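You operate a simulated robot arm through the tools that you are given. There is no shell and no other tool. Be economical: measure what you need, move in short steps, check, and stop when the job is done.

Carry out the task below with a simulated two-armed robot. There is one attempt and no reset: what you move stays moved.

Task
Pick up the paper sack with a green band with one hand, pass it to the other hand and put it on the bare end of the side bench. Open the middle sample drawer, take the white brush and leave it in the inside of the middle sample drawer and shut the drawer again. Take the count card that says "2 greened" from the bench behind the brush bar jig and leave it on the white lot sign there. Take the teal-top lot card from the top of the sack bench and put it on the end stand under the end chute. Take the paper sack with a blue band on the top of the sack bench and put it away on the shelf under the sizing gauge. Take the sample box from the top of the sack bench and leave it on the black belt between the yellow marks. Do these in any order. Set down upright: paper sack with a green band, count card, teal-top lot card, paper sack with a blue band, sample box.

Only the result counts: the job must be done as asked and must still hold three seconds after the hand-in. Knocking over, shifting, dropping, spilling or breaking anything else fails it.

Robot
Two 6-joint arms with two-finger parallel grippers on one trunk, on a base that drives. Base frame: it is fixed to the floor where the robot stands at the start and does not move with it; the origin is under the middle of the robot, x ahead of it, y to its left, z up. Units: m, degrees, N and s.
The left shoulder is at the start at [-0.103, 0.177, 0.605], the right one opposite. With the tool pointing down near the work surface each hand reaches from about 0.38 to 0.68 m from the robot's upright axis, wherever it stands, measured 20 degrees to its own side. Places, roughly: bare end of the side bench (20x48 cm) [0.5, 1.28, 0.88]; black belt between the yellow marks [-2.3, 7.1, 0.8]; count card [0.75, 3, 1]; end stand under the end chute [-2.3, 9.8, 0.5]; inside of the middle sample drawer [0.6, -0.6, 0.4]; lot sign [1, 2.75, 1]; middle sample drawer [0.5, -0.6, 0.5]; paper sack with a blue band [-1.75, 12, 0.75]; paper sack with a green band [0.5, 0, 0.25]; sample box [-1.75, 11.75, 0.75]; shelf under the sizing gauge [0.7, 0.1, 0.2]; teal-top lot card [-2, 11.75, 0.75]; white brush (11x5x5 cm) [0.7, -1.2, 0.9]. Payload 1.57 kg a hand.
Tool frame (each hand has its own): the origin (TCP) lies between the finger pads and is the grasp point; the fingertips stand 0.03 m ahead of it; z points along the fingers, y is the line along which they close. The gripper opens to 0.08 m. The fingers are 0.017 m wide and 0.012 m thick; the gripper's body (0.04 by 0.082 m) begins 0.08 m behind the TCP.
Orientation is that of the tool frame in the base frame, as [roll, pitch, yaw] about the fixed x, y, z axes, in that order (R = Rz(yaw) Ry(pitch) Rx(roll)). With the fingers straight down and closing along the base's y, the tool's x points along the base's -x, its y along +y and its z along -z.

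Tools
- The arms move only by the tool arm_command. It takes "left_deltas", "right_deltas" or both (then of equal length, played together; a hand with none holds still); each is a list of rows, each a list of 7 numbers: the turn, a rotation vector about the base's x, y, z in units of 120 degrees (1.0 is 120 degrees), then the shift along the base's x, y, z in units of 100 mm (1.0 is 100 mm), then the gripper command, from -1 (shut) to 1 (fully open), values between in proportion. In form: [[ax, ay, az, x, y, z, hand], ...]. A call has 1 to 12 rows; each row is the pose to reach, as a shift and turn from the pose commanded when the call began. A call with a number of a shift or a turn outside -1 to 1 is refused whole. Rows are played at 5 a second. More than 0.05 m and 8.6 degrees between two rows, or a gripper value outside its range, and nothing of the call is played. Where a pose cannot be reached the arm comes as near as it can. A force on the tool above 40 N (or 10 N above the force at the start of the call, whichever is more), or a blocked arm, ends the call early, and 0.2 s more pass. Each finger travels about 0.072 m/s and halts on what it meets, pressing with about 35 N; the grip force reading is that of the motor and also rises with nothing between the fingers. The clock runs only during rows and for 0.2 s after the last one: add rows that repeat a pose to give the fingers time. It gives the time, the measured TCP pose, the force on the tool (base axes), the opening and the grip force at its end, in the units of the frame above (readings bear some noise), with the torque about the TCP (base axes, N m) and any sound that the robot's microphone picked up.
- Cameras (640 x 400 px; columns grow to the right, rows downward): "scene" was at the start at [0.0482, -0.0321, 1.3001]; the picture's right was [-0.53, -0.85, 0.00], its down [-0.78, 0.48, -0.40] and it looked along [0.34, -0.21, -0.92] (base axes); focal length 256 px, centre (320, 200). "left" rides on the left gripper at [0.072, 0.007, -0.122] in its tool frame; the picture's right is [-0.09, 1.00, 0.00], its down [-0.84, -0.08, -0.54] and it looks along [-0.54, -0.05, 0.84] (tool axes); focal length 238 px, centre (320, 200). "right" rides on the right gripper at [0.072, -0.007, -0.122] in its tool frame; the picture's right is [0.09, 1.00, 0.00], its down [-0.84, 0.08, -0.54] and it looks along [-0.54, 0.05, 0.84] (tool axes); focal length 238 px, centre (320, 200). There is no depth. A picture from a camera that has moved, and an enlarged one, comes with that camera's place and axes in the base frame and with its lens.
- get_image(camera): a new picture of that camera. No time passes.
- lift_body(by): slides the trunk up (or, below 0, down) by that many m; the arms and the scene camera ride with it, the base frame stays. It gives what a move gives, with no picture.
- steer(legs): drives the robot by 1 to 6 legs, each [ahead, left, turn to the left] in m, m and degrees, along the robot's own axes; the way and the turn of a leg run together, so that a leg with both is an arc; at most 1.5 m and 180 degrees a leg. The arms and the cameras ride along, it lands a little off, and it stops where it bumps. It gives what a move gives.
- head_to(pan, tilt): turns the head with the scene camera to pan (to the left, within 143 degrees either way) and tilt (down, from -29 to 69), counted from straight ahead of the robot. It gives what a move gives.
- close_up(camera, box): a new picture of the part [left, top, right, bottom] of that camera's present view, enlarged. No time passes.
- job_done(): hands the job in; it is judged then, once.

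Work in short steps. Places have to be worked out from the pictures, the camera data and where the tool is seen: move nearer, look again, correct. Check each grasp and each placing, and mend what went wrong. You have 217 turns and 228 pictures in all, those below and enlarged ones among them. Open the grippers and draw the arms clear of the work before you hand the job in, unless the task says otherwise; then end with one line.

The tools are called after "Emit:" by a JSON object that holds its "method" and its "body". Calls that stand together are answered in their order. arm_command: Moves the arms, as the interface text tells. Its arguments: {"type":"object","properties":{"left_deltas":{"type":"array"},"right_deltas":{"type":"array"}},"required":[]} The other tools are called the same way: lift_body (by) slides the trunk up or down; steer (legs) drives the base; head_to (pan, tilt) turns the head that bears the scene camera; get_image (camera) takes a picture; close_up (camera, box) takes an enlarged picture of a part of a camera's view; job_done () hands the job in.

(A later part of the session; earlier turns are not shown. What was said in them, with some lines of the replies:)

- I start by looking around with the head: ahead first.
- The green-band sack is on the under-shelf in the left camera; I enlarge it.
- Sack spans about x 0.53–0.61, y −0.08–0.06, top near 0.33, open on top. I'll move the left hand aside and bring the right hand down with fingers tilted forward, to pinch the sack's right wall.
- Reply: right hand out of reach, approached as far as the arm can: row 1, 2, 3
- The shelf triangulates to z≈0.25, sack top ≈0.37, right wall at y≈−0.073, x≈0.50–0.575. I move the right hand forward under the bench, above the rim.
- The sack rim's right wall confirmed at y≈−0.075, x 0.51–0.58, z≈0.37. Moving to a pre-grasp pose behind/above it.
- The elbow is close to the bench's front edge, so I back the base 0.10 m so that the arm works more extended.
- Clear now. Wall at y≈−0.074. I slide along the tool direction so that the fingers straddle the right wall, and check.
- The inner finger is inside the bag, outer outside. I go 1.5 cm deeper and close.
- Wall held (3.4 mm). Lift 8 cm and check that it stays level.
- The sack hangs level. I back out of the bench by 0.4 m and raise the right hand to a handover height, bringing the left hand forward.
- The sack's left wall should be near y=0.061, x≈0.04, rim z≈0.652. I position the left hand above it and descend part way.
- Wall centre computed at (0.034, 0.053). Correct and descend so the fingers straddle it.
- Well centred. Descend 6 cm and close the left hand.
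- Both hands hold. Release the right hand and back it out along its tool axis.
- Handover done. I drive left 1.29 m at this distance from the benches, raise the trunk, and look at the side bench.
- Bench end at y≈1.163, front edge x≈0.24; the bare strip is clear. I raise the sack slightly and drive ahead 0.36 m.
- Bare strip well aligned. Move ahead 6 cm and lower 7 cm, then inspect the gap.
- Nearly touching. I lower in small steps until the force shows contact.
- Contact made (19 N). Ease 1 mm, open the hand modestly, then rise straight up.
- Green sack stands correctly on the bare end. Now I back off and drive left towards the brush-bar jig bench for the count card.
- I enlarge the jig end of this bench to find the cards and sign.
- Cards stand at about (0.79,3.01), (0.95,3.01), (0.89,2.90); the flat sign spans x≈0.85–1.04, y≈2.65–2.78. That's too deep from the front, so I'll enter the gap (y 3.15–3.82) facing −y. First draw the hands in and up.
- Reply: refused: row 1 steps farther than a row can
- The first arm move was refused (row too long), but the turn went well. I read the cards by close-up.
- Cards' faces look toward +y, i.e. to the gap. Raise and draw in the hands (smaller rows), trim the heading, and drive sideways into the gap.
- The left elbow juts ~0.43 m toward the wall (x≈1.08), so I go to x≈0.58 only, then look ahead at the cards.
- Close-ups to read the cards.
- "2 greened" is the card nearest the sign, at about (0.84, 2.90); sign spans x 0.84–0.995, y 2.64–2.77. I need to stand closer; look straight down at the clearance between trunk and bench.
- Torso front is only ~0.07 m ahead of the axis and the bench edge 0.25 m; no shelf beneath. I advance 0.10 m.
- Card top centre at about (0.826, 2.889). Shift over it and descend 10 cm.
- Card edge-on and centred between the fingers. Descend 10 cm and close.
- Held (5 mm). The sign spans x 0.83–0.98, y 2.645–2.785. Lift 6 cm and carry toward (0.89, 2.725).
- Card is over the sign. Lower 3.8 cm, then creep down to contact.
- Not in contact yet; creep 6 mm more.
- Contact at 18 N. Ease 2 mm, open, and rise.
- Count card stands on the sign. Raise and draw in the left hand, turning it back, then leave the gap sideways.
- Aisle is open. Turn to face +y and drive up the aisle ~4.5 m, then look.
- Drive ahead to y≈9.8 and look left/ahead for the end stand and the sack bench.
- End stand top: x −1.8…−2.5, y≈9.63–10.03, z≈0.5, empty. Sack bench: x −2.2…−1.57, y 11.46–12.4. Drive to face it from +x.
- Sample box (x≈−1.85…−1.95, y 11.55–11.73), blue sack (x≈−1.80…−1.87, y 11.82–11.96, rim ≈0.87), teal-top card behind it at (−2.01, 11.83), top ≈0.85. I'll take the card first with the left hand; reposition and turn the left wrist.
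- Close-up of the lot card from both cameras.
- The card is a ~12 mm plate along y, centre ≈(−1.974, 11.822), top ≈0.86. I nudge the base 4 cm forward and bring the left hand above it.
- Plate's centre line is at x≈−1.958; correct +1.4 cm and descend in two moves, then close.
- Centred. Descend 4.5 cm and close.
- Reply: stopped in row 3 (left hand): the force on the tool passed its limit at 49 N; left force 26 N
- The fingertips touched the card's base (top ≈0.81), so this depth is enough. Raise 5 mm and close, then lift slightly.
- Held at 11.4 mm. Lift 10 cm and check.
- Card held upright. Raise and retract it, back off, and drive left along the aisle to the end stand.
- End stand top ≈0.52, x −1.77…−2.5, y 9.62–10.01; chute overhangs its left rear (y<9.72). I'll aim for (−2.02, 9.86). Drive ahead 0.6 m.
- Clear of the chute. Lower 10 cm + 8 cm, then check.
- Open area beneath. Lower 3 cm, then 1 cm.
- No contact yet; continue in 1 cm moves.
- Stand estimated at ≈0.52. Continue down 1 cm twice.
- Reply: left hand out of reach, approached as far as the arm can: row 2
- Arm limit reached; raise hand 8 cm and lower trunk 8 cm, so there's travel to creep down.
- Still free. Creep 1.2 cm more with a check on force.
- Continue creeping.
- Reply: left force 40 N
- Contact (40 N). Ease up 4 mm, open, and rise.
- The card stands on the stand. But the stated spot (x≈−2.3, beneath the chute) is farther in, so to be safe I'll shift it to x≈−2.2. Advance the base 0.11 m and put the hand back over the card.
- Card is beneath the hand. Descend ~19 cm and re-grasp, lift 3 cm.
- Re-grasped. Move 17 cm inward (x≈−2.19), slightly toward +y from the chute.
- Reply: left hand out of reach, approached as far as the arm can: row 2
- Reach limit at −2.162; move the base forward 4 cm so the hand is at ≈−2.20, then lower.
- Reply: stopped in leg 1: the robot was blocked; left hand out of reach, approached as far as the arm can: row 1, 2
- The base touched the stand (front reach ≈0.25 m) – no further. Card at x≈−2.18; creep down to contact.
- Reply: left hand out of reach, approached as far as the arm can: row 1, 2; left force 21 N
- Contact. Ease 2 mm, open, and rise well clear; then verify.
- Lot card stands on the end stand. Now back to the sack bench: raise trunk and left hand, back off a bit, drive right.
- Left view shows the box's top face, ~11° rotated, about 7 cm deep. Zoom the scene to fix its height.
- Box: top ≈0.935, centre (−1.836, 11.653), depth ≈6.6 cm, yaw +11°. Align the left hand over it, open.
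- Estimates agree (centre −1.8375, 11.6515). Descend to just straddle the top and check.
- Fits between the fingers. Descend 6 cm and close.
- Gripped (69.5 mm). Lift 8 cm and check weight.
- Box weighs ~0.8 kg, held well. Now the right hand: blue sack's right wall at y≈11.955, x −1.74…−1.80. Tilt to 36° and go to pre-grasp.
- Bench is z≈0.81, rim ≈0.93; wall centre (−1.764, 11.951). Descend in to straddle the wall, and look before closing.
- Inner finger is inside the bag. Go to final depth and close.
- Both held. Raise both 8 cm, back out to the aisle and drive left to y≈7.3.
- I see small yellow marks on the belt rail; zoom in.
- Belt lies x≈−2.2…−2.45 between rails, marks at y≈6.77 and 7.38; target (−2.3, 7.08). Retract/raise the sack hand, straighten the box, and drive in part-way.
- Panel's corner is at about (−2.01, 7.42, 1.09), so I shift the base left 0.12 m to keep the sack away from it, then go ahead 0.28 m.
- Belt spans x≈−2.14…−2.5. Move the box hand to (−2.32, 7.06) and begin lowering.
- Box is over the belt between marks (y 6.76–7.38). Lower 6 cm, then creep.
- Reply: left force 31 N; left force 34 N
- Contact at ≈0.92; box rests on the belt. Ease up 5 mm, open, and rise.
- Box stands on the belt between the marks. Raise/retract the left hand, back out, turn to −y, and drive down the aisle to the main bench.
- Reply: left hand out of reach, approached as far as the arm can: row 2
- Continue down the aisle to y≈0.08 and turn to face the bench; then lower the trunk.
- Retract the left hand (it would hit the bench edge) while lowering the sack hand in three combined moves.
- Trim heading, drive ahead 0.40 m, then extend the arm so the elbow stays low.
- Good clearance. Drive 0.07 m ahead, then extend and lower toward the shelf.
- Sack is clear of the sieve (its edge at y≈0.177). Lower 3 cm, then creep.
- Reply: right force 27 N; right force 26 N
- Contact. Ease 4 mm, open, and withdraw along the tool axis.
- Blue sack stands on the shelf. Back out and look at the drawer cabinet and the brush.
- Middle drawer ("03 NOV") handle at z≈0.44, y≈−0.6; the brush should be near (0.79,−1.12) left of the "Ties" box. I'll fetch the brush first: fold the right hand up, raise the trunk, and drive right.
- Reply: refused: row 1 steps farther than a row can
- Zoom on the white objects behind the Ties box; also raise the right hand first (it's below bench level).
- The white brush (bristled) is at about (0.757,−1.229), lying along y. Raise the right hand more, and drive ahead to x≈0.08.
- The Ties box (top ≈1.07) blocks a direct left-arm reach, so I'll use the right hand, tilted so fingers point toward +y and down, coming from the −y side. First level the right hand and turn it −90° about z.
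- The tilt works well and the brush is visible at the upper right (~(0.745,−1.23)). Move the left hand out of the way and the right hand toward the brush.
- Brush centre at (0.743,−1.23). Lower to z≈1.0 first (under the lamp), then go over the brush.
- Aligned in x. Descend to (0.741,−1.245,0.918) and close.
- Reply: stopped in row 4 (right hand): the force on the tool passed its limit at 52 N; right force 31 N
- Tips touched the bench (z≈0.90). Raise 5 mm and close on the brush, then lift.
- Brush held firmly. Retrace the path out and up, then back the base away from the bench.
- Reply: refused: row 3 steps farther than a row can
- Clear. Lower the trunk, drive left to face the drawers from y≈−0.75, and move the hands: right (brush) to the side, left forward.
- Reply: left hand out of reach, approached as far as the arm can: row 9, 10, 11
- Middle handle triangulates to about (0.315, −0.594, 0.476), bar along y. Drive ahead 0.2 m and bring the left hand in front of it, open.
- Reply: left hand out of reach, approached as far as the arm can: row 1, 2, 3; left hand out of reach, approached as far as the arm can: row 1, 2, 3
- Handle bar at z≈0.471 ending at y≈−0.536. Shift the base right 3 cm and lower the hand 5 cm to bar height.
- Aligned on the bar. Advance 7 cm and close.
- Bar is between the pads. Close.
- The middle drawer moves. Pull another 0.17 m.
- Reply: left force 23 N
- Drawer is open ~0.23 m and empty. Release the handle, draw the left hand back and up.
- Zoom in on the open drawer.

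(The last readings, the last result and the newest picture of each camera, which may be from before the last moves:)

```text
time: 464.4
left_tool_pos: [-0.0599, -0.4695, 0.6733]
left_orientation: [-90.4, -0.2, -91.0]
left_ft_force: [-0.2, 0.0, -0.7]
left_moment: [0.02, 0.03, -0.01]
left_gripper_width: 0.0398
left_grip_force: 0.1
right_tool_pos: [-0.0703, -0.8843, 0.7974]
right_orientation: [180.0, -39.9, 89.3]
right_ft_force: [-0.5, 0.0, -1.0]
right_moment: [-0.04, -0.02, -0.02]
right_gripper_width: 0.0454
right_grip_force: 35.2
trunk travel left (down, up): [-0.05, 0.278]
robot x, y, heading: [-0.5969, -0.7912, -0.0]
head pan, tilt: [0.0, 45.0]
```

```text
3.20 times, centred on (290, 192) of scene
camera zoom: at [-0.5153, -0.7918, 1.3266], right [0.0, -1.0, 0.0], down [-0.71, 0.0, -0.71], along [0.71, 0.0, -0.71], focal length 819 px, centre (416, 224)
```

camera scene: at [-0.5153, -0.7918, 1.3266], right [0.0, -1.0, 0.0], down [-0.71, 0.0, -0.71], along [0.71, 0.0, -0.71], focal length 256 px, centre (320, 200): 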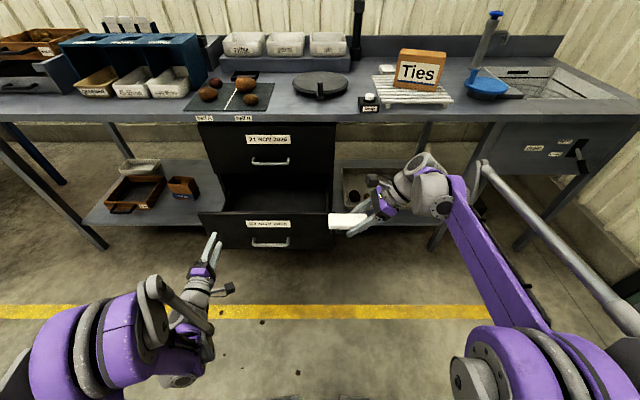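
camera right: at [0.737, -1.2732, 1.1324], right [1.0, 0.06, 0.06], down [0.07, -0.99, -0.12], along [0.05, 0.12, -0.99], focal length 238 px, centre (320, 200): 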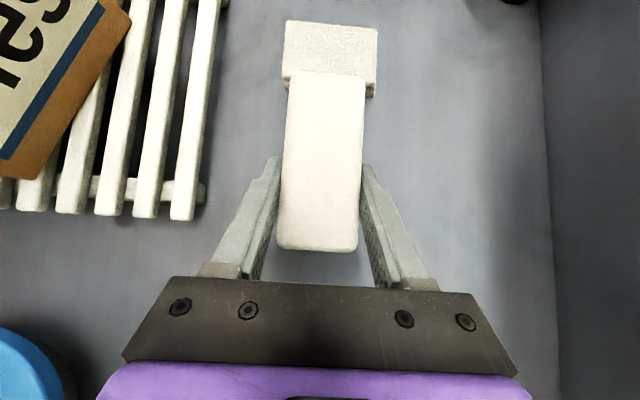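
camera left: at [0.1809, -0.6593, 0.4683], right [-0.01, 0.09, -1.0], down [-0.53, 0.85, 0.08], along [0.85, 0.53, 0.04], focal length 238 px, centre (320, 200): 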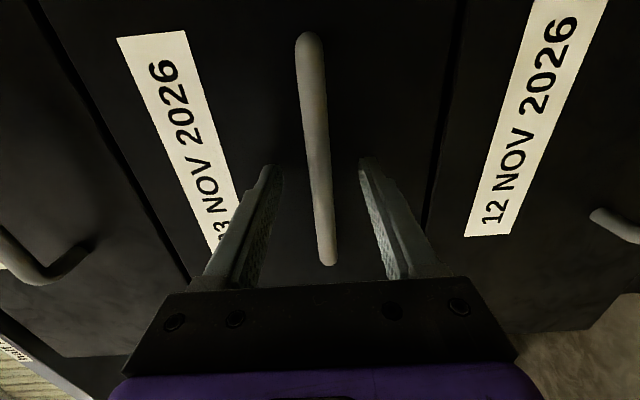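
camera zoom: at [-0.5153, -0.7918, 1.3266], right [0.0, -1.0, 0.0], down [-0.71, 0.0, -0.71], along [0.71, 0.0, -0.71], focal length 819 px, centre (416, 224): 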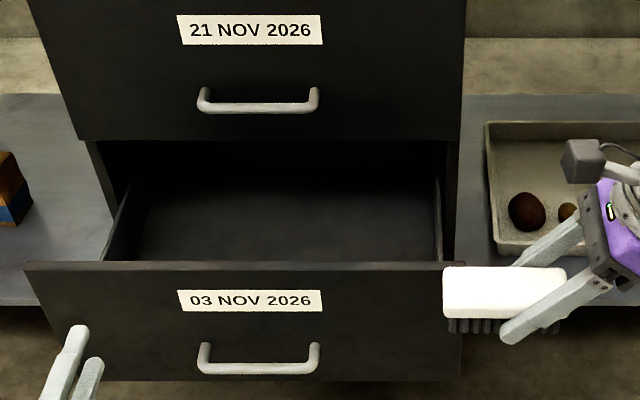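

Drawer interior: x 0.145–0.35 open, y −0.42…−0.81, panel top ≈0.605, so it's deep. I'll level the right hand to vertical, shift the base left 0.2 m and ahead 0.25 m.

Emit:
{"method": "arm_command", "body": {"right_deltas": [[-0.07, 0, 0, 0, 0, 0.1, -1], [-0.14, 0, 0, 0, 0, 0.2, -1], [-0.21, 0, 0, 0, 0, 0.3, -1], [-0.28, 0, 0, 0, 0, 0.4, -1], [-0.333, 0, 0, 0, 0, 0.4, -1]]}}

Emit:
{"method": "steer", "body": {"legs": [[0, 0.2, 0], [0.25, 0, 0]]}}

Emit:
{"method": "get_image", "body": {"camera": "scene"}}

Emit:
{"method": "get_image", "body": {"camera": "right"}}

```text
time: 465.6
left_tool_pos: [-0.0586, -0.4689, 0.6713]
left_orientation: [-90.4, -0.3, -91.0]
left_ft_force: [0.2, 0.2, 0.3]
left_moment: [0.02, 0.01, -0.01]
left_gripper_width: 0.0401
left_grip_force: 0.0
right_tool_pos: [-0.0691, -0.8816, 0.8381]
right_orientation: [179.7, 0.2, 89.5]
right_ft_force: [-0.3, -0.2, -1.1]
right_moment: [0.02, 0.0, -0.03]
right_gripper_width: 0.0454
right_grip_force: 34.9
trunk travel left (down, up): [-0.05, 0.278]
robot x, y, heading: [-0.5965, -0.7891, -0.1]
head pan, tilt: [0.0, 45.0]
```

```text
time: 469.4
left_tool_pos: [0.1896, -0.2711, 0.6725]
left_orientation: [-90.5, -0.2, -91.0]
left_ft_force: [0.0, 0.7, 0.2]
left_moment: [-0.01, -0.02, 0.02]
left_gripper_width: 0.04
left_grip_force: 0.2
right_tool_pos: [0.179, -0.6843, 0.8376]
right_orientation: [179.6, 0.1, 89.5]
right_ft_force: [0.5, 1.4, -1.0]
right_moment: [0.02, -0.01, -0.02]
right_gripper_width: 0.0456
right_grip_force: 35.0
trunk travel left (down, up): [-0.05, 0.278]
robot x, y, heading: [-0.3439, -0.5916, -0.1]
head pan, tilt: [0.0, 45.0]
```

```text
70 pictures are left
camera scene: at [-0.2669, -0.5933, 1.3266], right [0.0, -1.0, 0.0], down [-0.71, 0.0, -0.71], along [0.71, 0.0, -0.71], focal length 256 px, centre (320, 200)
```

scene: 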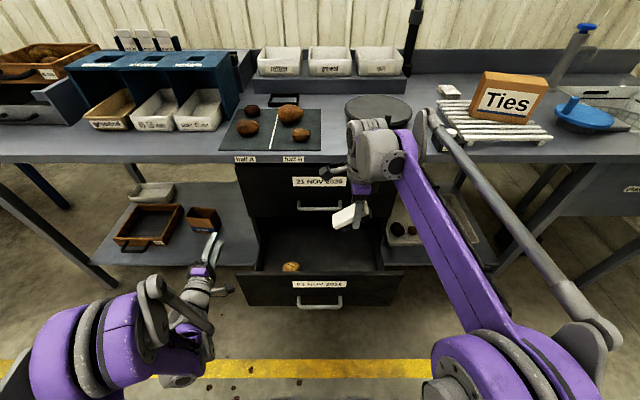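

```text
69 pictures are left
camera right: at [0.1733, -0.6133, 0.9586], right [1.0, 0.08, 0.01], down [0.07, -0.84, 0.54], along [0.05, -0.54, -0.84], focal length 238 px, centre (320, 200)
```

right: 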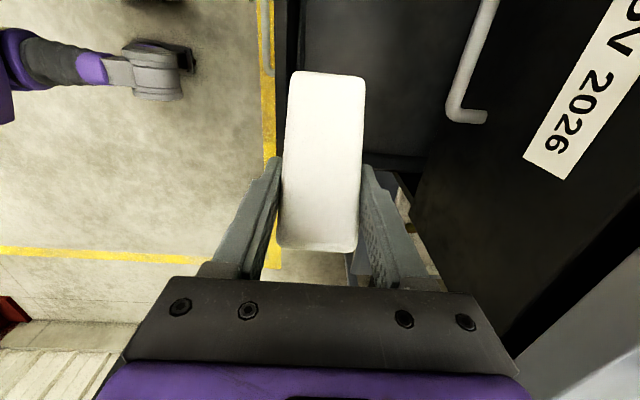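

There's a potato in the drawer near (0.27,−0.47); I'll keep the brush at y≈−0.68. Shift x by +4.5 cm and descend in stages.

Emit:
{"method": "arm_command", "body": {"right_deltas": [[0, 0, 0, 0.3, 0, 0, -1], [0, 0, 0, 0.46, 0, -0.3, -1], [0, 0, 0, 0.46, 0, -0.7, -1], [0, 0, 0, 0.46, 0, -1, -1]]}}

Emit:
{"method": "arm_command", "body": {"right_deltas": [[0, 0, 0, 0, 0, -0.4, -1], [0, 0, 0, 0, 0, -0.8, -1], [0, 0, 0, 0, 0, -1, -1]]}}

Emit:
{"method": "get_image", "body": {"camera": "right"}}

Emit:
{"method": "get_image", "body": {"camera": "scene"}}

```text
time: 470.4
left_tool_pos: [0.189, -0.2726, 0.6718]
left_orientation: [-90.4, -0.3, -90.9]
left_ft_force: [0.1, -0.4, 0.3]
left_moment: [-0.01, -0.03, 0.05]
left_gripper_width: 0.0399
left_grip_force: 0.1
right_tool_pos: [0.2235, -0.6857, 0.7378]
right_orientation: [179.7, 0.1, 89.6]
right_ft_force: [-0.1, -0.5, -1.0]
right_moment: [-0.02, 0.02, -0.01]
right_gripper_width: 0.0455
right_grip_force: 34.7
trunk travel left (down, up): [-0.05, 0.278]
robot x, y, heading: [-0.3487, -0.5919, 0.0]
head pan, tilt: [0.0, 45.0]
```

```text
time: 471.2
left_tool_pos: [0.1892, -0.2711, 0.6722]
left_orientation: [-90.4, -0.2, -91.0]
left_ft_force: [-0.4, 0.2, 0.4]
left_moment: [0.02, 0.01, -0.02]
left_gripper_width: 0.0399
left_grip_force: 0.1
right_tool_pos: [0.2242, -0.6858, 0.6371]
right_orientation: [179.7, 0.1, 89.5]
right_ft_force: [0.1, 1.0, -0.6]
right_moment: [0.0, 0.04, 0.0]
right_gripper_width: 0.0454
right_grip_force: 34.4
trunk travel left (down, up): [-0.05, 0.278]
robot x, y, heading: [-0.3437, -0.5913, -0.0]
head pan, tilt: [0.0, 45.0]
```

```text
68 pictures are left
camera right: at [0.2191, -0.6141, 0.7586], right [1.0, 0.08, 0.01], down [0.07, -0.84, 0.54], along [0.05, -0.54, -0.84], focal length 238 px, centre (320, 200)
```

right: 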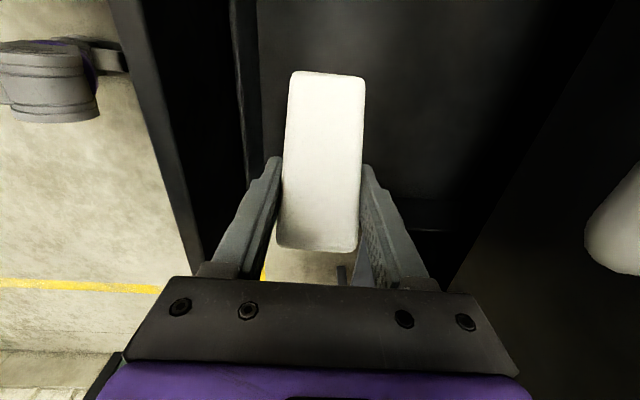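

```text
67 pictures are left
camera scene: at [-0.2674, -0.5933, 1.3266], right [0.0, -1.0, 0.0], down [-0.71, 0.0, -0.71], along [0.71, 0.0, -0.71], focal length 256 px, centre (320, 200)
```

scene: 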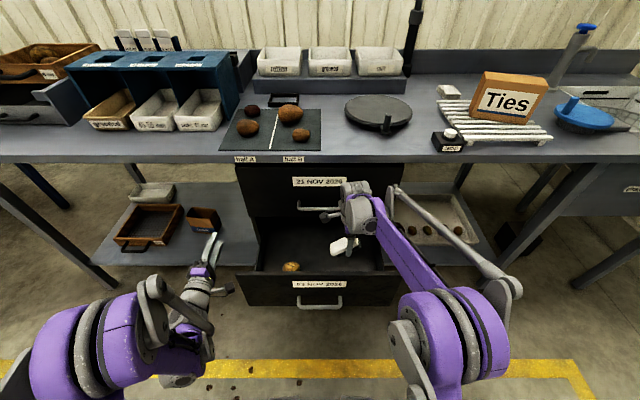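

Continue down with +3 cm in y for wall clearance.

Emit:
{"method": "arm_command", "body": {"right_deltas": [[0, 0, 0, 0, 0.15, -0.3, -1], [0, 0, 0, 0, 0.3, -0.7, -1], [0, 0, 0, 0, 0.3, -1, -1]]}}

Emit:
{"method": "get_image", "body": {"camera": "right"}}

Emit:
{"method": "close_up", "body": {"camera": "scene", "box": [230, 160, 430, 310]}}

```text
time: 472.0
left_tool_pos: [0.1888, -0.2719, 0.6721]
left_orientation: [-90.6, -0.2, -91.0]
left_ft_force: [0.4, -0.1, 0.6]
left_moment: [0.01, 0.0, 0.01]
left_gripper_width: 0.0401
left_grip_force: 0.0
right_tool_pos: [0.2242, -0.6543, 0.5372]
right_orientation: [179.6, 0.1, 89.5]
right_ft_force: [-0.3, -0.2, -0.6]
right_moment: [-0.04, -0.01, 0.0]
right_gripper_width: 0.0453
right_grip_force: 35.4
trunk travel left (down, up): [-0.05, 0.278]
robot x, y, heading: [-0.348, -0.5892, -0.0]
head pan, tilt: [0.0, 45.0]
```

```text
66 pictures are left
camera right: at [0.2186, -0.5836, 0.6583], right [1.0, 0.08, 0.01], down [0.07, -0.84, 0.54], along [0.05, -0.54, -0.84], focal length 238 px, centre (320, 200)
```

right: 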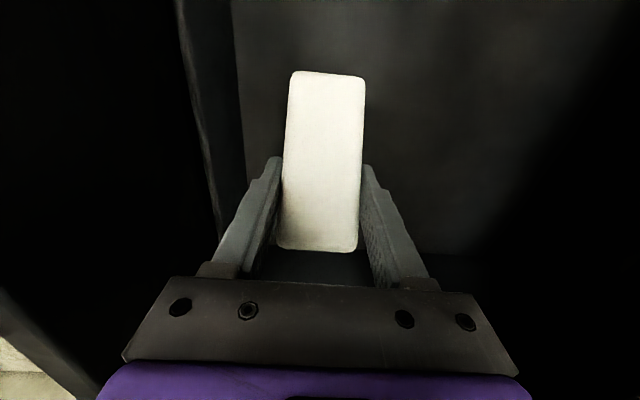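

```text
2.67 times, centred on (330, 235) of scene
camera zoom: at [-0.2673, -0.5933, 1.3266], right [0.0, -1.0, 0.0], down [-0.71, 0.0, -0.71], along [0.71, 0.0, -0.71], focal length 682 px, centre (293, 107)
```

zoom: 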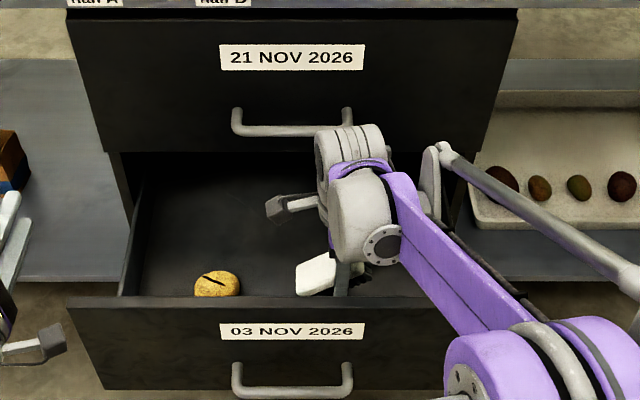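

Good. Continue down 4 cm, then creep.

Emit:
{"method": "arm_command", "body": {"right_deltas": [[0, 0, 0, 0, 0, -0.2, -1], [0, 0, 0, 0, 0, -0.4, -1]]}}

Emit:
{"method": "arm_command", "body": {"right_deltas": [[0, 0, 0, 0, 0, -0.1, -1], [0, 0, 0, 0, 0, -0.2, -1]]}}

Emit:
{"method": "get_image", "body": {"camera": "right"}}

Emit:
{"method": "close_up", "body": {"camera": "scene", "box": [230, 160, 430, 310]}}

```text
time: 472.6
left_tool_pos: [0.1889, -0.2712, 0.6726]
left_orientation: [-90.4, -0.2, -91.0]
left_ft_force: [0.2, -0.9, 0.1]
left_moment: [0.0, -0.01, 0.01]
left_gripper_width: 0.0403
left_grip_force: 0.1
right_tool_pos: [0.2233, -0.6558, 0.4961]
right_orientation: [179.7, 0.1, 89.5]
right_ft_force: [0.7, -0.1, -0.5]
right_moment: [-0.01, 0.01, 0.05]
right_gripper_width: 0.0456
right_grip_force: 35.3
trunk travel left (down, up): [-0.05, 0.278]
robot x, y, heading: [-0.348, -0.5944, 0.2]
head pan, tilt: [0.0, 45.0]
```

```text
time: 473.2
left_tool_pos: [0.1864, -0.272, 0.6736]
left_orientation: [-90.4, -0.2, -91.0]
left_ft_force: [0.1, 0.4, 0.4]
left_moment: [-0.01, -0.01, 0.01]
left_gripper_width: 0.0401
left_grip_force: 0.1
right_tool_pos: [0.224, -0.6552, 0.4785]
right_orientation: [179.6, -0.1, 89.6]
right_ft_force: [1.4, -0.8, 14.0]
right_moment: [0.4, 0.2, -0.05]
right_gripper_width: 0.0456
right_grip_force: 35.3
trunk travel left (down, up): [-0.05, 0.278]
robot x, y, heading: [-0.3464, -0.5935, -0.1]
head pan, tilt: [0.0, 45.0]
```

```text
64 pictures are left
camera right: at [0.2181, -0.5838, 0.6001], right [1.0, 0.08, 0.01], down [0.07, -0.84, 0.54], along [0.05, -0.54, -0.84], focal length 238 px, centre (320, 200)
```

right: 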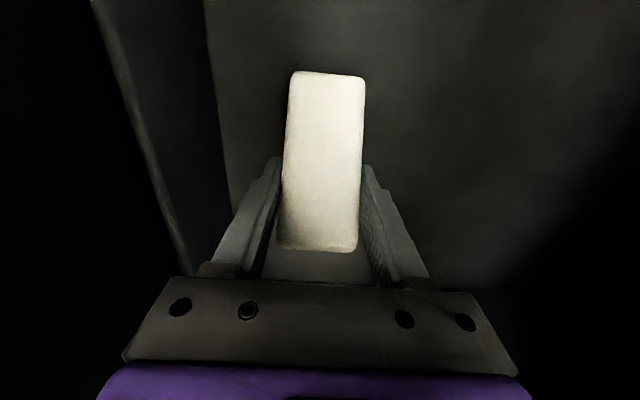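

```text
2.67 times, centred on (330, 235) of scene
camera zoom: at [-0.2688, -0.5932, 1.3269], right [0.0, -1.0, 0.0], down [-0.71, 0.0, -0.71], along [0.71, 0.0, -0.71], focal length 682 px, centre (293, 107)
```

zoom: 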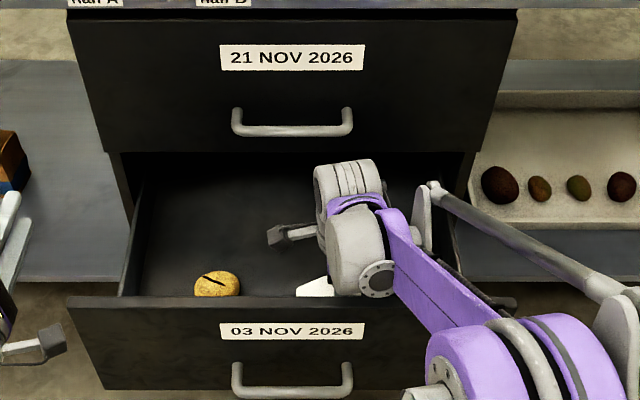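

The brush's low end touches the drawer floor. Open and rise straight up.

Emit:
{"method": "arm_command", "body": {"right_deltas": [[0, 0, 0, 0, 0, 0.03, -1], [0, 0, 0, 0, 0, 0.03, 0.2], [0, 0, 0, 0, 0, 0.03, 0.7], [0, 0, 0, 0, 0, 0.03, 0.7], [0, 0, 0, 0, 0, 0.4, 0.7], [0, 0, 0, 0, 0, 0.8, 0.7], [0, 0, 0, 0, 0, 1, 0.7]]}}

Emit:
{"method": "arm_command", "body": {"right_deltas": [[0, 0, 0, 0, 0, 0.4, 0.7], [0, 0, 0, 0, 0, 0.8, 0.7], [0, 0, 0, 0, 0, 1, 0.7]]}}

Emit:
{"method": "arm_command", "body": {"right_deltas": [[0, 0, 0, 0, 0, 0.4, 0], [0, 0, 0, -0.2, 0, 0.8, 0], [0, 0, 0, -0.6, 0, 1, 0]]}}

Emit:
{"method": "get_image", "body": {"camera": "scene"}}

Emit:
{"method": "get_image", "body": {"camera": "right"}}

```text
time: 474.8
left_tool_pos: [0.189, -0.271, 0.673]
left_orientation: [-90.4, -0.3, -91.0]
left_ft_force: [0.8, 0.1, -0.9]
left_moment: [0.0, -0.02, -0.03]
left_gripper_width: 0.04
left_grip_force: 0.1
right_tool_pos: [0.2238, -0.6546, 0.5775]
right_orientation: [179.7, 0.2, 89.5]
right_ft_force: [-0.1, -0.3, 0.2]
right_moment: [-0.02, 0.01, -0.01]
right_gripper_width: 0.0682
right_grip_force: 0.0
trunk travel left (down, up): [-0.05, 0.278]
robot x, y, heading: [-0.3484, -0.5884, 0.1]
head pan, tilt: [0.0, 45.0]
```

```text
time: 475.6
left_tool_pos: [0.1893, -0.2706, 0.673]
left_orientation: [-90.4, -0.1, -91.0]
left_ft_force: [-0.2, 0.3, 0.4]
left_moment: [0.04, -0.03, -0.02]
left_gripper_width: 0.0401
left_grip_force: 0.1
right_tool_pos: [0.2249, -0.6545, 0.6769]
right_orientation: [179.7, 0.2, 89.5]
right_ft_force: [-0.5, 0.0, 0.2]
right_moment: [0.0, -0.01, -0.02]
right_gripper_width: 0.0679
right_grip_force: 0.1
trunk travel left (down, up): [-0.05, 0.278]
robot x, y, heading: [-0.3457, -0.5919, -0.0]
head pan, tilt: [0.0, 45.0]
```

```text
time: 476.4
left_tool_pos: [0.1883, -0.2719, 0.672]
left_orientation: [-90.4, -0.2, -91.1]
left_ft_force: [-0.4, -0.2, -0.2]
left_moment: [-0.03, 0.0, 0.0]
left_gripper_width: 0.0398
left_grip_force: 0.0
right_tool_pos: [0.1623, -0.6558, 0.7774]
right_orientation: [179.6, 0.1, 89.5]
right_ft_force: [-0.5, 0.0, 0.3]
right_moment: [-0.01, 0.01, 0.0]
right_gripper_width: 0.0399
right_grip_force: 0.1
trunk travel left (down, up): [-0.05, 0.278]
robot x, y, heading: [-0.3469, -0.5967, -0.1]
head pan, tilt: [0.0, 45.0]
```

```text
62 pictures are left
camera scene: at [-0.2684, -0.5933, 1.3267], right [0.0, -1.0, 0.0], down [-0.71, 0.0, -0.71], along [0.71, 0.0, -0.71], focal length 256 px, centre (320, 200)
```

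scene: 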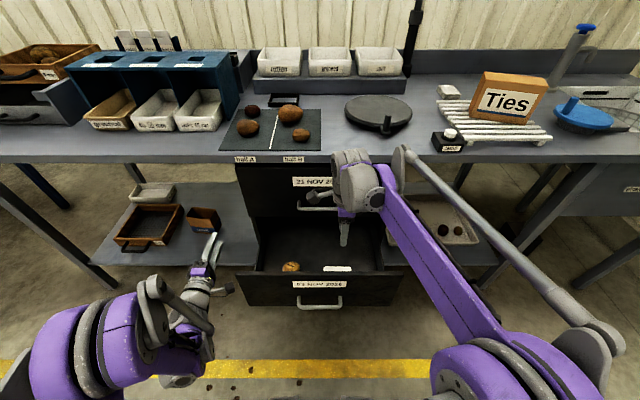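

```text
61 pictures are left
camera right: at [0.1579, -0.5839, 0.8995], right [1.0, 0.08, 0.01], down [0.07, -0.84, 0.54], along [0.05, -0.54, -0.84], focal length 238 px, centre (320, 200)
```

right: 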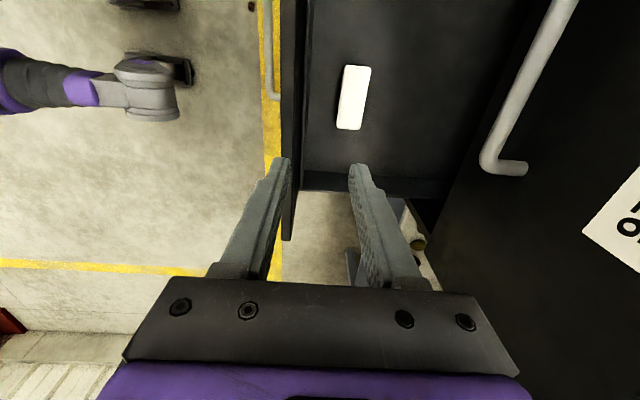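

Brush lies flat in the drawer. Back off, shift right, bring the left hand (closed, pointing ahead) level with the drawer front to push it shut; retract the right hand.

Emit:
{"method": "steer", "body": {"legs": [[-0.27, 0, 0], [0, -0.3, 0]]}}

Emit:
{"method": "arm_command", "body": {"left_deltas": [[0, 0, 0, 0.2, 0, -0.3, -1], [0, 0, 0, 0.4, 0, -0.7, -1], [0, 0, 0, 0.6, 0, -1, -1]], "right_deltas": [[0, 0, 0, -0.4, -0.2, 0, 0], [0, 0, 0, -0.8, -0.4, 0, 0], [0, 0, 0, -1, -0.7, 0, 0]]}}

Emit:
{"method": "arm_command", "body": {"left_deltas": [[0, 0, 0, 0, 0, -0.35, -1]]}}

Emit:
{"method": "get_image", "body": {"camera": "scene"}}

Emit:
{"method": "get_image", "body": {"camera": "left"}}

```text
time: 481.1
left_tool_pos: [-0.0796, -0.5686, 0.6732]
left_orientation: [-90.4, -0.3, -90.8]
left_ft_force: [0.7, 0.5, 0.5]
left_moment: [0.0, -0.03, 0.01]
left_gripper_width: 0.0399
left_grip_force: 0.1
right_tool_pos: [-0.1033, -0.9539, 0.7781]
right_orientation: [179.7, -0.1, 89.6]
right_ft_force: [-0.5, 0.2, -0.6]
right_moment: [-0.01, 0.03, -0.01]
right_gripper_width: 0.0402
right_grip_force: 0.0
trunk travel left (down, up): [-0.05, 0.278]
robot x, y, heading: [-0.6159, -0.8889, 0.2]
head pan, tilt: [0.0, 45.0]
```

```text
time: 481.9
left_tool_pos: [-0.0199, -0.5701, 0.5725]
left_orientation: [-90.3, -0.3, -90.9]
left_ft_force: [-0.3, 0.6, -1.0]
left_moment: [-0.04, 0.0, 0.01]
left_gripper_width: 0.0
left_grip_force: 21.1
right_tool_pos: [-0.2024, -1.0235, 0.7773]
right_orientation: [179.7, 0.1, 89.7]
right_ft_force: [0.0, -0.8, 0.2]
right_moment: [0.0, 0.0, 0.01]
right_gripper_width: 0.0399
right_grip_force: 0.0
trunk travel left (down, up): [-0.05, 0.278]
robot x, y, heading: [-0.6133, -0.8915, 0.3]
head pan, tilt: [0.0, 45.0]
```

```text
time: 482.3
left_tool_pos: [-0.0211, -0.569, 0.537]
left_orientation: [-90.3, -0.3, -90.9]
left_ft_force: [0.3, -0.8, 0.3]
left_moment: [0.02, 0.05, 0.01]
left_gripper_width: 0.0
left_grip_force: 21.5
right_tool_pos: [-0.2034, -1.0225, 0.776]
right_orientation: [179.7, 0.1, 89.5]
right_ft_force: [-0.2, 0.1, 1.0]
right_moment: [-0.02, -0.01, 0.02]
right_gripper_width: 0.0401
right_grip_force: 0.1
trunk travel left (down, up): [-0.05, 0.278]
robot x, y, heading: [-0.6159, -0.8925, 0.1]
head pan, tilt: [0.0, 45.0]
```

```text
60 pictures are left
camera scene: at [-0.5353, -0.8924, 1.3266], right [0.0, -1.0, 0.0], down [-0.71, 0.0, -0.71], along [0.71, 0.0, -0.71], focal length 256 px, centre (320, 200)
```

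scene: 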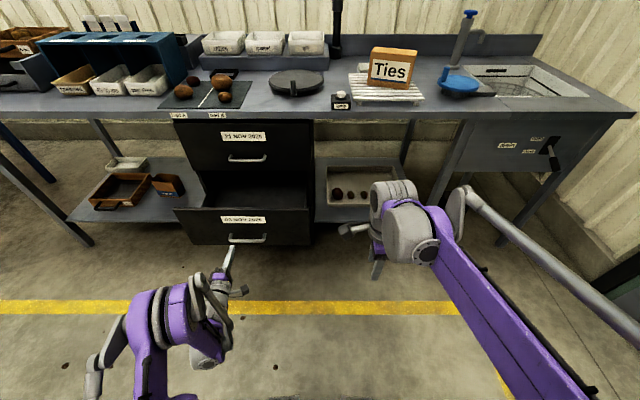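

```text
59 pictures are left
camera left: at [-0.1441, -0.6397, 0.5329], right [-0.01, 0.09, -1.0], down [-0.53, 0.85, 0.08], along [0.85, 0.53, 0.04], focal length 238 px, centre (320, 200)
```

left: 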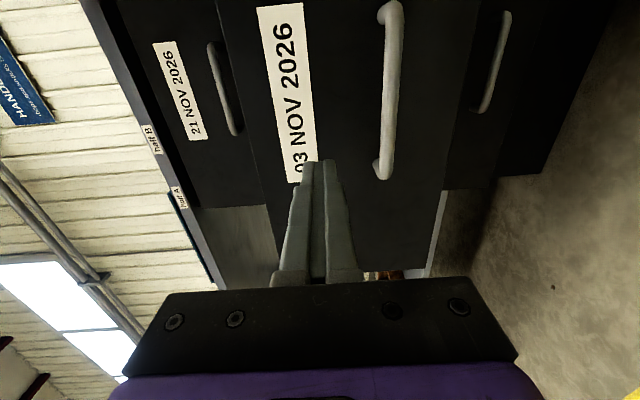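

The closed fingers face the panel between label and handle. Push by driving ahead 0.30 m.

Emit:
{"method": "steer", "body": {"legs": [[0.3, 0, 0]]}}

Emit:
{"method": "get_image", "body": {"camera": "scene"}}

```text
time: 484.3
left_tool_pos: [0.2791, -0.5686, 0.5376]
left_orientation: [-90.5, -0.1, -90.8]
left_ft_force: [-0.1, -0.4, 0.1]
left_moment: [-0.03, 0.01, -0.03]
left_gripper_width: 0.0004
left_grip_force: 21.5
right_tool_pos: [0.0966, -1.0237, 0.7753]
right_orientation: [179.6, 0.2, 89.6]
right_ft_force: [0.7, 0.3, -0.1]
right_moment: [0.0, 0.0, -0.01]
right_gripper_width: 0.0398
right_grip_force: 0.1
trunk travel left (down, up): [-0.05, 0.278]
robot x, y, heading: [-0.3134, -0.8869, 0.1]
head pan, tilt: [0.0, 45.0]
```

```text
58 pictures are left
camera scene: at [-0.2359, -0.892, 1.3266], right [0.0, -1.0, 0.0], down [-0.71, 0.0, -0.71], along [0.71, 0.0, -0.71], focal length 256 px, centre (320, 200)
```

scene: 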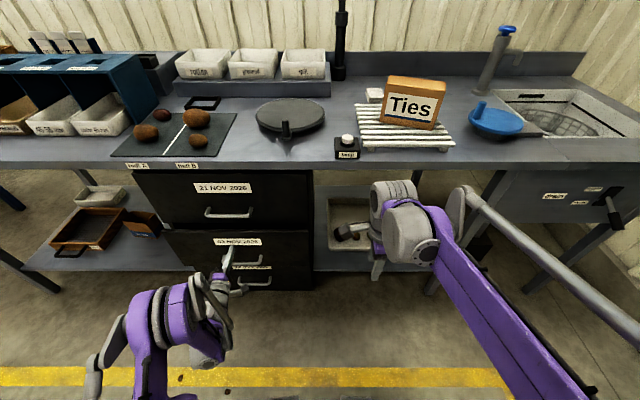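

Almost shut. Push the rest with the arm, in small steps, until the resistance rises.

Emit:
{"method": "arm_command", "body": {"left_deltas": [[0, 0, 0, 0.1, 0, 0, -1], [0, 0, 0, 0.2, 0, 0, -1], [0, 0, 0, 0.3, 0, 0, -1], [0, 0, 0, 0.4, 0, 0, -1], [0, 0, 0, 0.45, 0, 0, -1], [0, 0, 0, 0.5, 0, 0, -1], [0, 0, 0, 0.55, 0, 0, -1], [0, 0, 0, 0.6, 0, 0, -1]]}}

Emit:
{"method": "close_up", "body": {"camera": "scene", "box": [120, 150, 340, 300]}}

```text
time: 485.4
left_tool_pos: [0.3173, -0.5692, 0.5371]
left_orientation: [-90.4, -0.3, -90.8]
left_ft_force: [-6.9, -0.7, 2.5]
left_moment: [-0.03, -0.1, 0.03]
left_gripper_width: 0.0
left_grip_force: 21.1
right_tool_pos: [0.096, -1.0223, 0.7765]
right_orientation: [179.8, 0.0, 89.7]
right_ft_force: [-0.1, 0.2, 0.4]
right_moment: [0.02, 0.02, 0.0]
right_gripper_width: 0.0399
right_grip_force: 0.0
trunk travel left (down, up): [-0.05, 0.278]
robot x, y, heading: [-0.3159, -0.8898, 0.1]
head pan, tilt: [0.0, 45.0]
stopped in row 5 (left hand): the force on the tool passed its limit at 51 N (the readings are from after the stop); the commanded pose is now the measured one
```

```text
2.67 times, centred on (230, 225) of scene
camera zoom: at [-0.2373, -0.8923, 1.3267], right [0.0, -1.0, 0.0], down [-0.71, 0.0, -0.71], along [0.71, 0.0, -0.71], focal length 682 px, centre (560, 133)
```

zoom: 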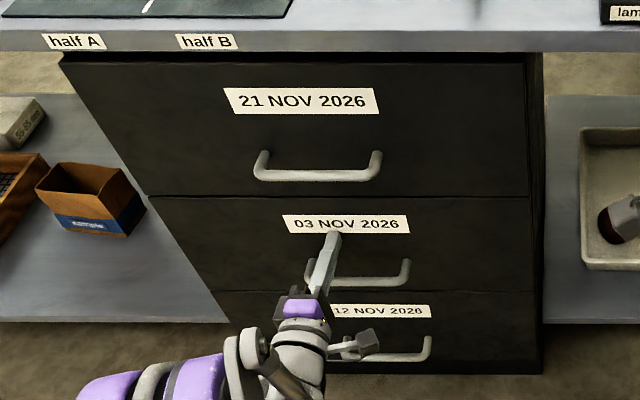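

The drawer is flush. Withdraw the left hand, open both grippers, back off, and take a last look.

Emit:
{"method": "arm_command", "body": {"left_deltas": [[0, 0, 0, -0.3, 0, 0, -1], [0, 0, 0, -0.6, 0, 0, 0.5], [0, 0, 0, -0.8, 0, 0, 1], [0, 0, 0, -0.8, 0, 0, 1]], "right_deltas": [[0, 0, 0, 0, 0, 0, 1], [0, 0, 0, 0, 0, 0, 1], [0, 0, 0, 0, 0, 0, 1], [0, 0, 0, 0, 0, 0, 1]]}}

Emit:
{"method": "steer", "body": {"legs": [[-0.4, 0, 0]]}}

Emit:
{"method": "head_to", "body": {"pan": 15, "tilt": 40}}

Emit:
{"method": "get_image", "body": {"camera": "scene"}}

Emit:
{"method": "head_to", "body": {"pan": 65, "tilt": 25}}

Emit:
{"method": "get_image", "body": {"camera": "scene"}}

```text
time: 486.4
left_tool_pos: [0.2376, -0.5701, 0.5372]
left_orientation: [-90.5, -0.2, -90.7]
left_ft_force: [0.8, 0.1, 0.9]
left_moment: [0.05, 0.0, 0.0]
left_gripper_width: 0.0802
left_grip_force: 0.1
right_tool_pos: [0.0957, -1.0223, 0.7762]
right_orientation: [179.8, 0.1, 89.7]
right_ft_force: [0.1, -0.1, 0.6]
right_moment: [-0.01, -0.02, -0.05]
right_gripper_width: 0.0799
right_grip_force: 0.0
trunk travel left (down, up): [-0.05, 0.278]
robot x, y, heading: [-0.3169, -0.8921, 0.3]
head pan, tilt: [0.0, 45.0]
```

```text
time: 488.9
left_tool_pos: [-0.1624, -0.5694, 0.5371]
left_orientation: [-90.5, -0.2, -90.7]
left_ft_force: [-0.1, 0.1, 0.7]
left_moment: [0.0, 0.01, -0.01]
left_gripper_width: 0.0802
left_grip_force: 0.1
right_tool_pos: [-0.3038, -1.0234, 0.7771]
right_orientation: [179.7, 0.1, 89.8]
right_ft_force: [-0.1, -0.3, -0.6]
right_moment: [0.02, 0.0, 0.0]
right_gripper_width: 0.0801
right_grip_force: 0.2
trunk travel left (down, up): [-0.05, 0.278]
robot x, y, heading: [-0.7164, -0.8927, 0.4]
head pan, tilt: [0.0, 45.0]
```

```text
time: 489.7
left_tool_pos: [-0.1614, -0.5701, 0.5357]
left_orientation: [-90.5, -0.2, -90.8]
left_ft_force: [-0.6, -0.1, -0.4]
left_moment: [0.0, -0.02, -0.01]
left_gripper_width: 0.0803
left_grip_force: 0.0
right_tool_pos: [-0.3033, -1.0232, 0.7771]
right_orientation: [179.7, 0.1, 89.8]
right_ft_force: [0.4, -0.9, 0.3]
right_moment: [0.02, 0.03, -0.02]
right_gripper_width: 0.0798
right_grip_force: 0.0
trunk travel left (down, up): [-0.05, 0.278]
robot x, y, heading: [-0.7151, -0.8938, 0.5]
head pan, tilt: [15.0, 40.0]
```

```text
56 pictures are left
camera scene: at [-0.6355, -0.8714, 1.3339], right [0.26, -0.96, 0.0], down [-0.62, -0.17, -0.77], along [0.74, 0.2, -0.64], focal length 256 px, centre (320, 200)
```

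scene: 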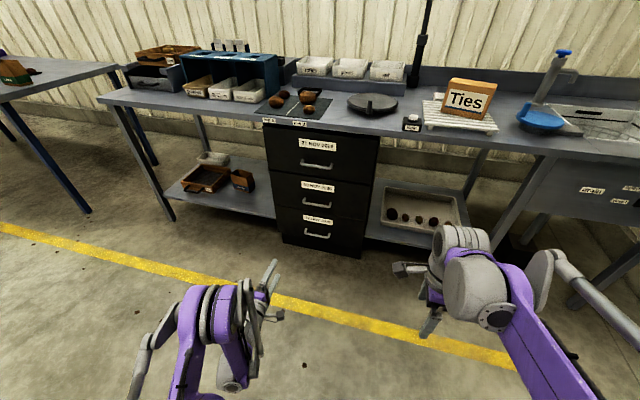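

```text
time: 490.9
left_tool_pos: [-0.1622, -0.5694, 0.5368]
left_orientation: [-90.5, -0.2, -90.7]
left_ft_force: [0.6, -0.4, 0.4]
left_moment: [-0.02, 0.0, -0.04]
left_gripper_width: 0.0802
left_grip_force: 0.1
right_tool_pos: [-0.3044, -1.0235, 0.7764]
right_orientation: [179.7, 0.1, 89.8]
right_ft_force: [-0.1, -0.6, 0.3]
right_moment: [0.01, -0.02, -0.01]
right_gripper_width: 0.0798
right_grip_force: 0.1
trunk travel left (down, up): [-0.05, 0.278]
robot x, y, heading: [-0.7142, -0.8892, 0.2]
head pan, tilt: [65.0, 25.0]
```

```text
55 pictures are left
camera scene: at [-0.6789, -0.8101, 1.3572], right [0.91, -0.42, 0.0], down [-0.18, -0.38, -0.91], along [0.38, 0.82, -0.42], focal length 256 px, centre (320, 200)
```

scene: 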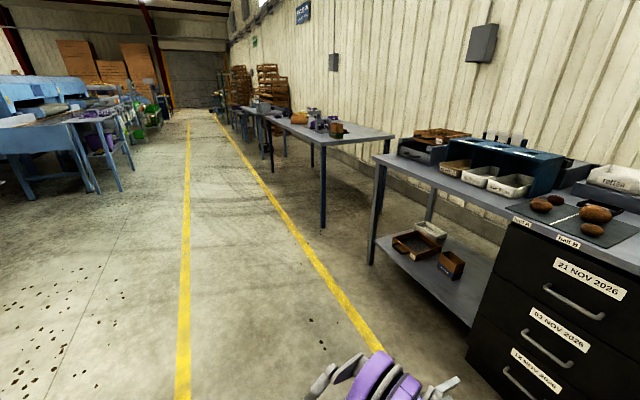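

Everything is in place: the drawer is shut, both sacks stand upright, the grippers are open and the arms are clear. I hand in the job.

Emit:
{"method": "job_done", "body": {}}

```text
The job is handed in.
```

I did all six tasks and handed the job in. The green-band sack was passed from the right hand to the left. All the items that had to stand upright were set down upright, and nothing else was seen to be knocked over or shifted. While placing the teal-top lot card on the end stand, the base bumped the stand and stopped. The card was set down after that and looked upright.
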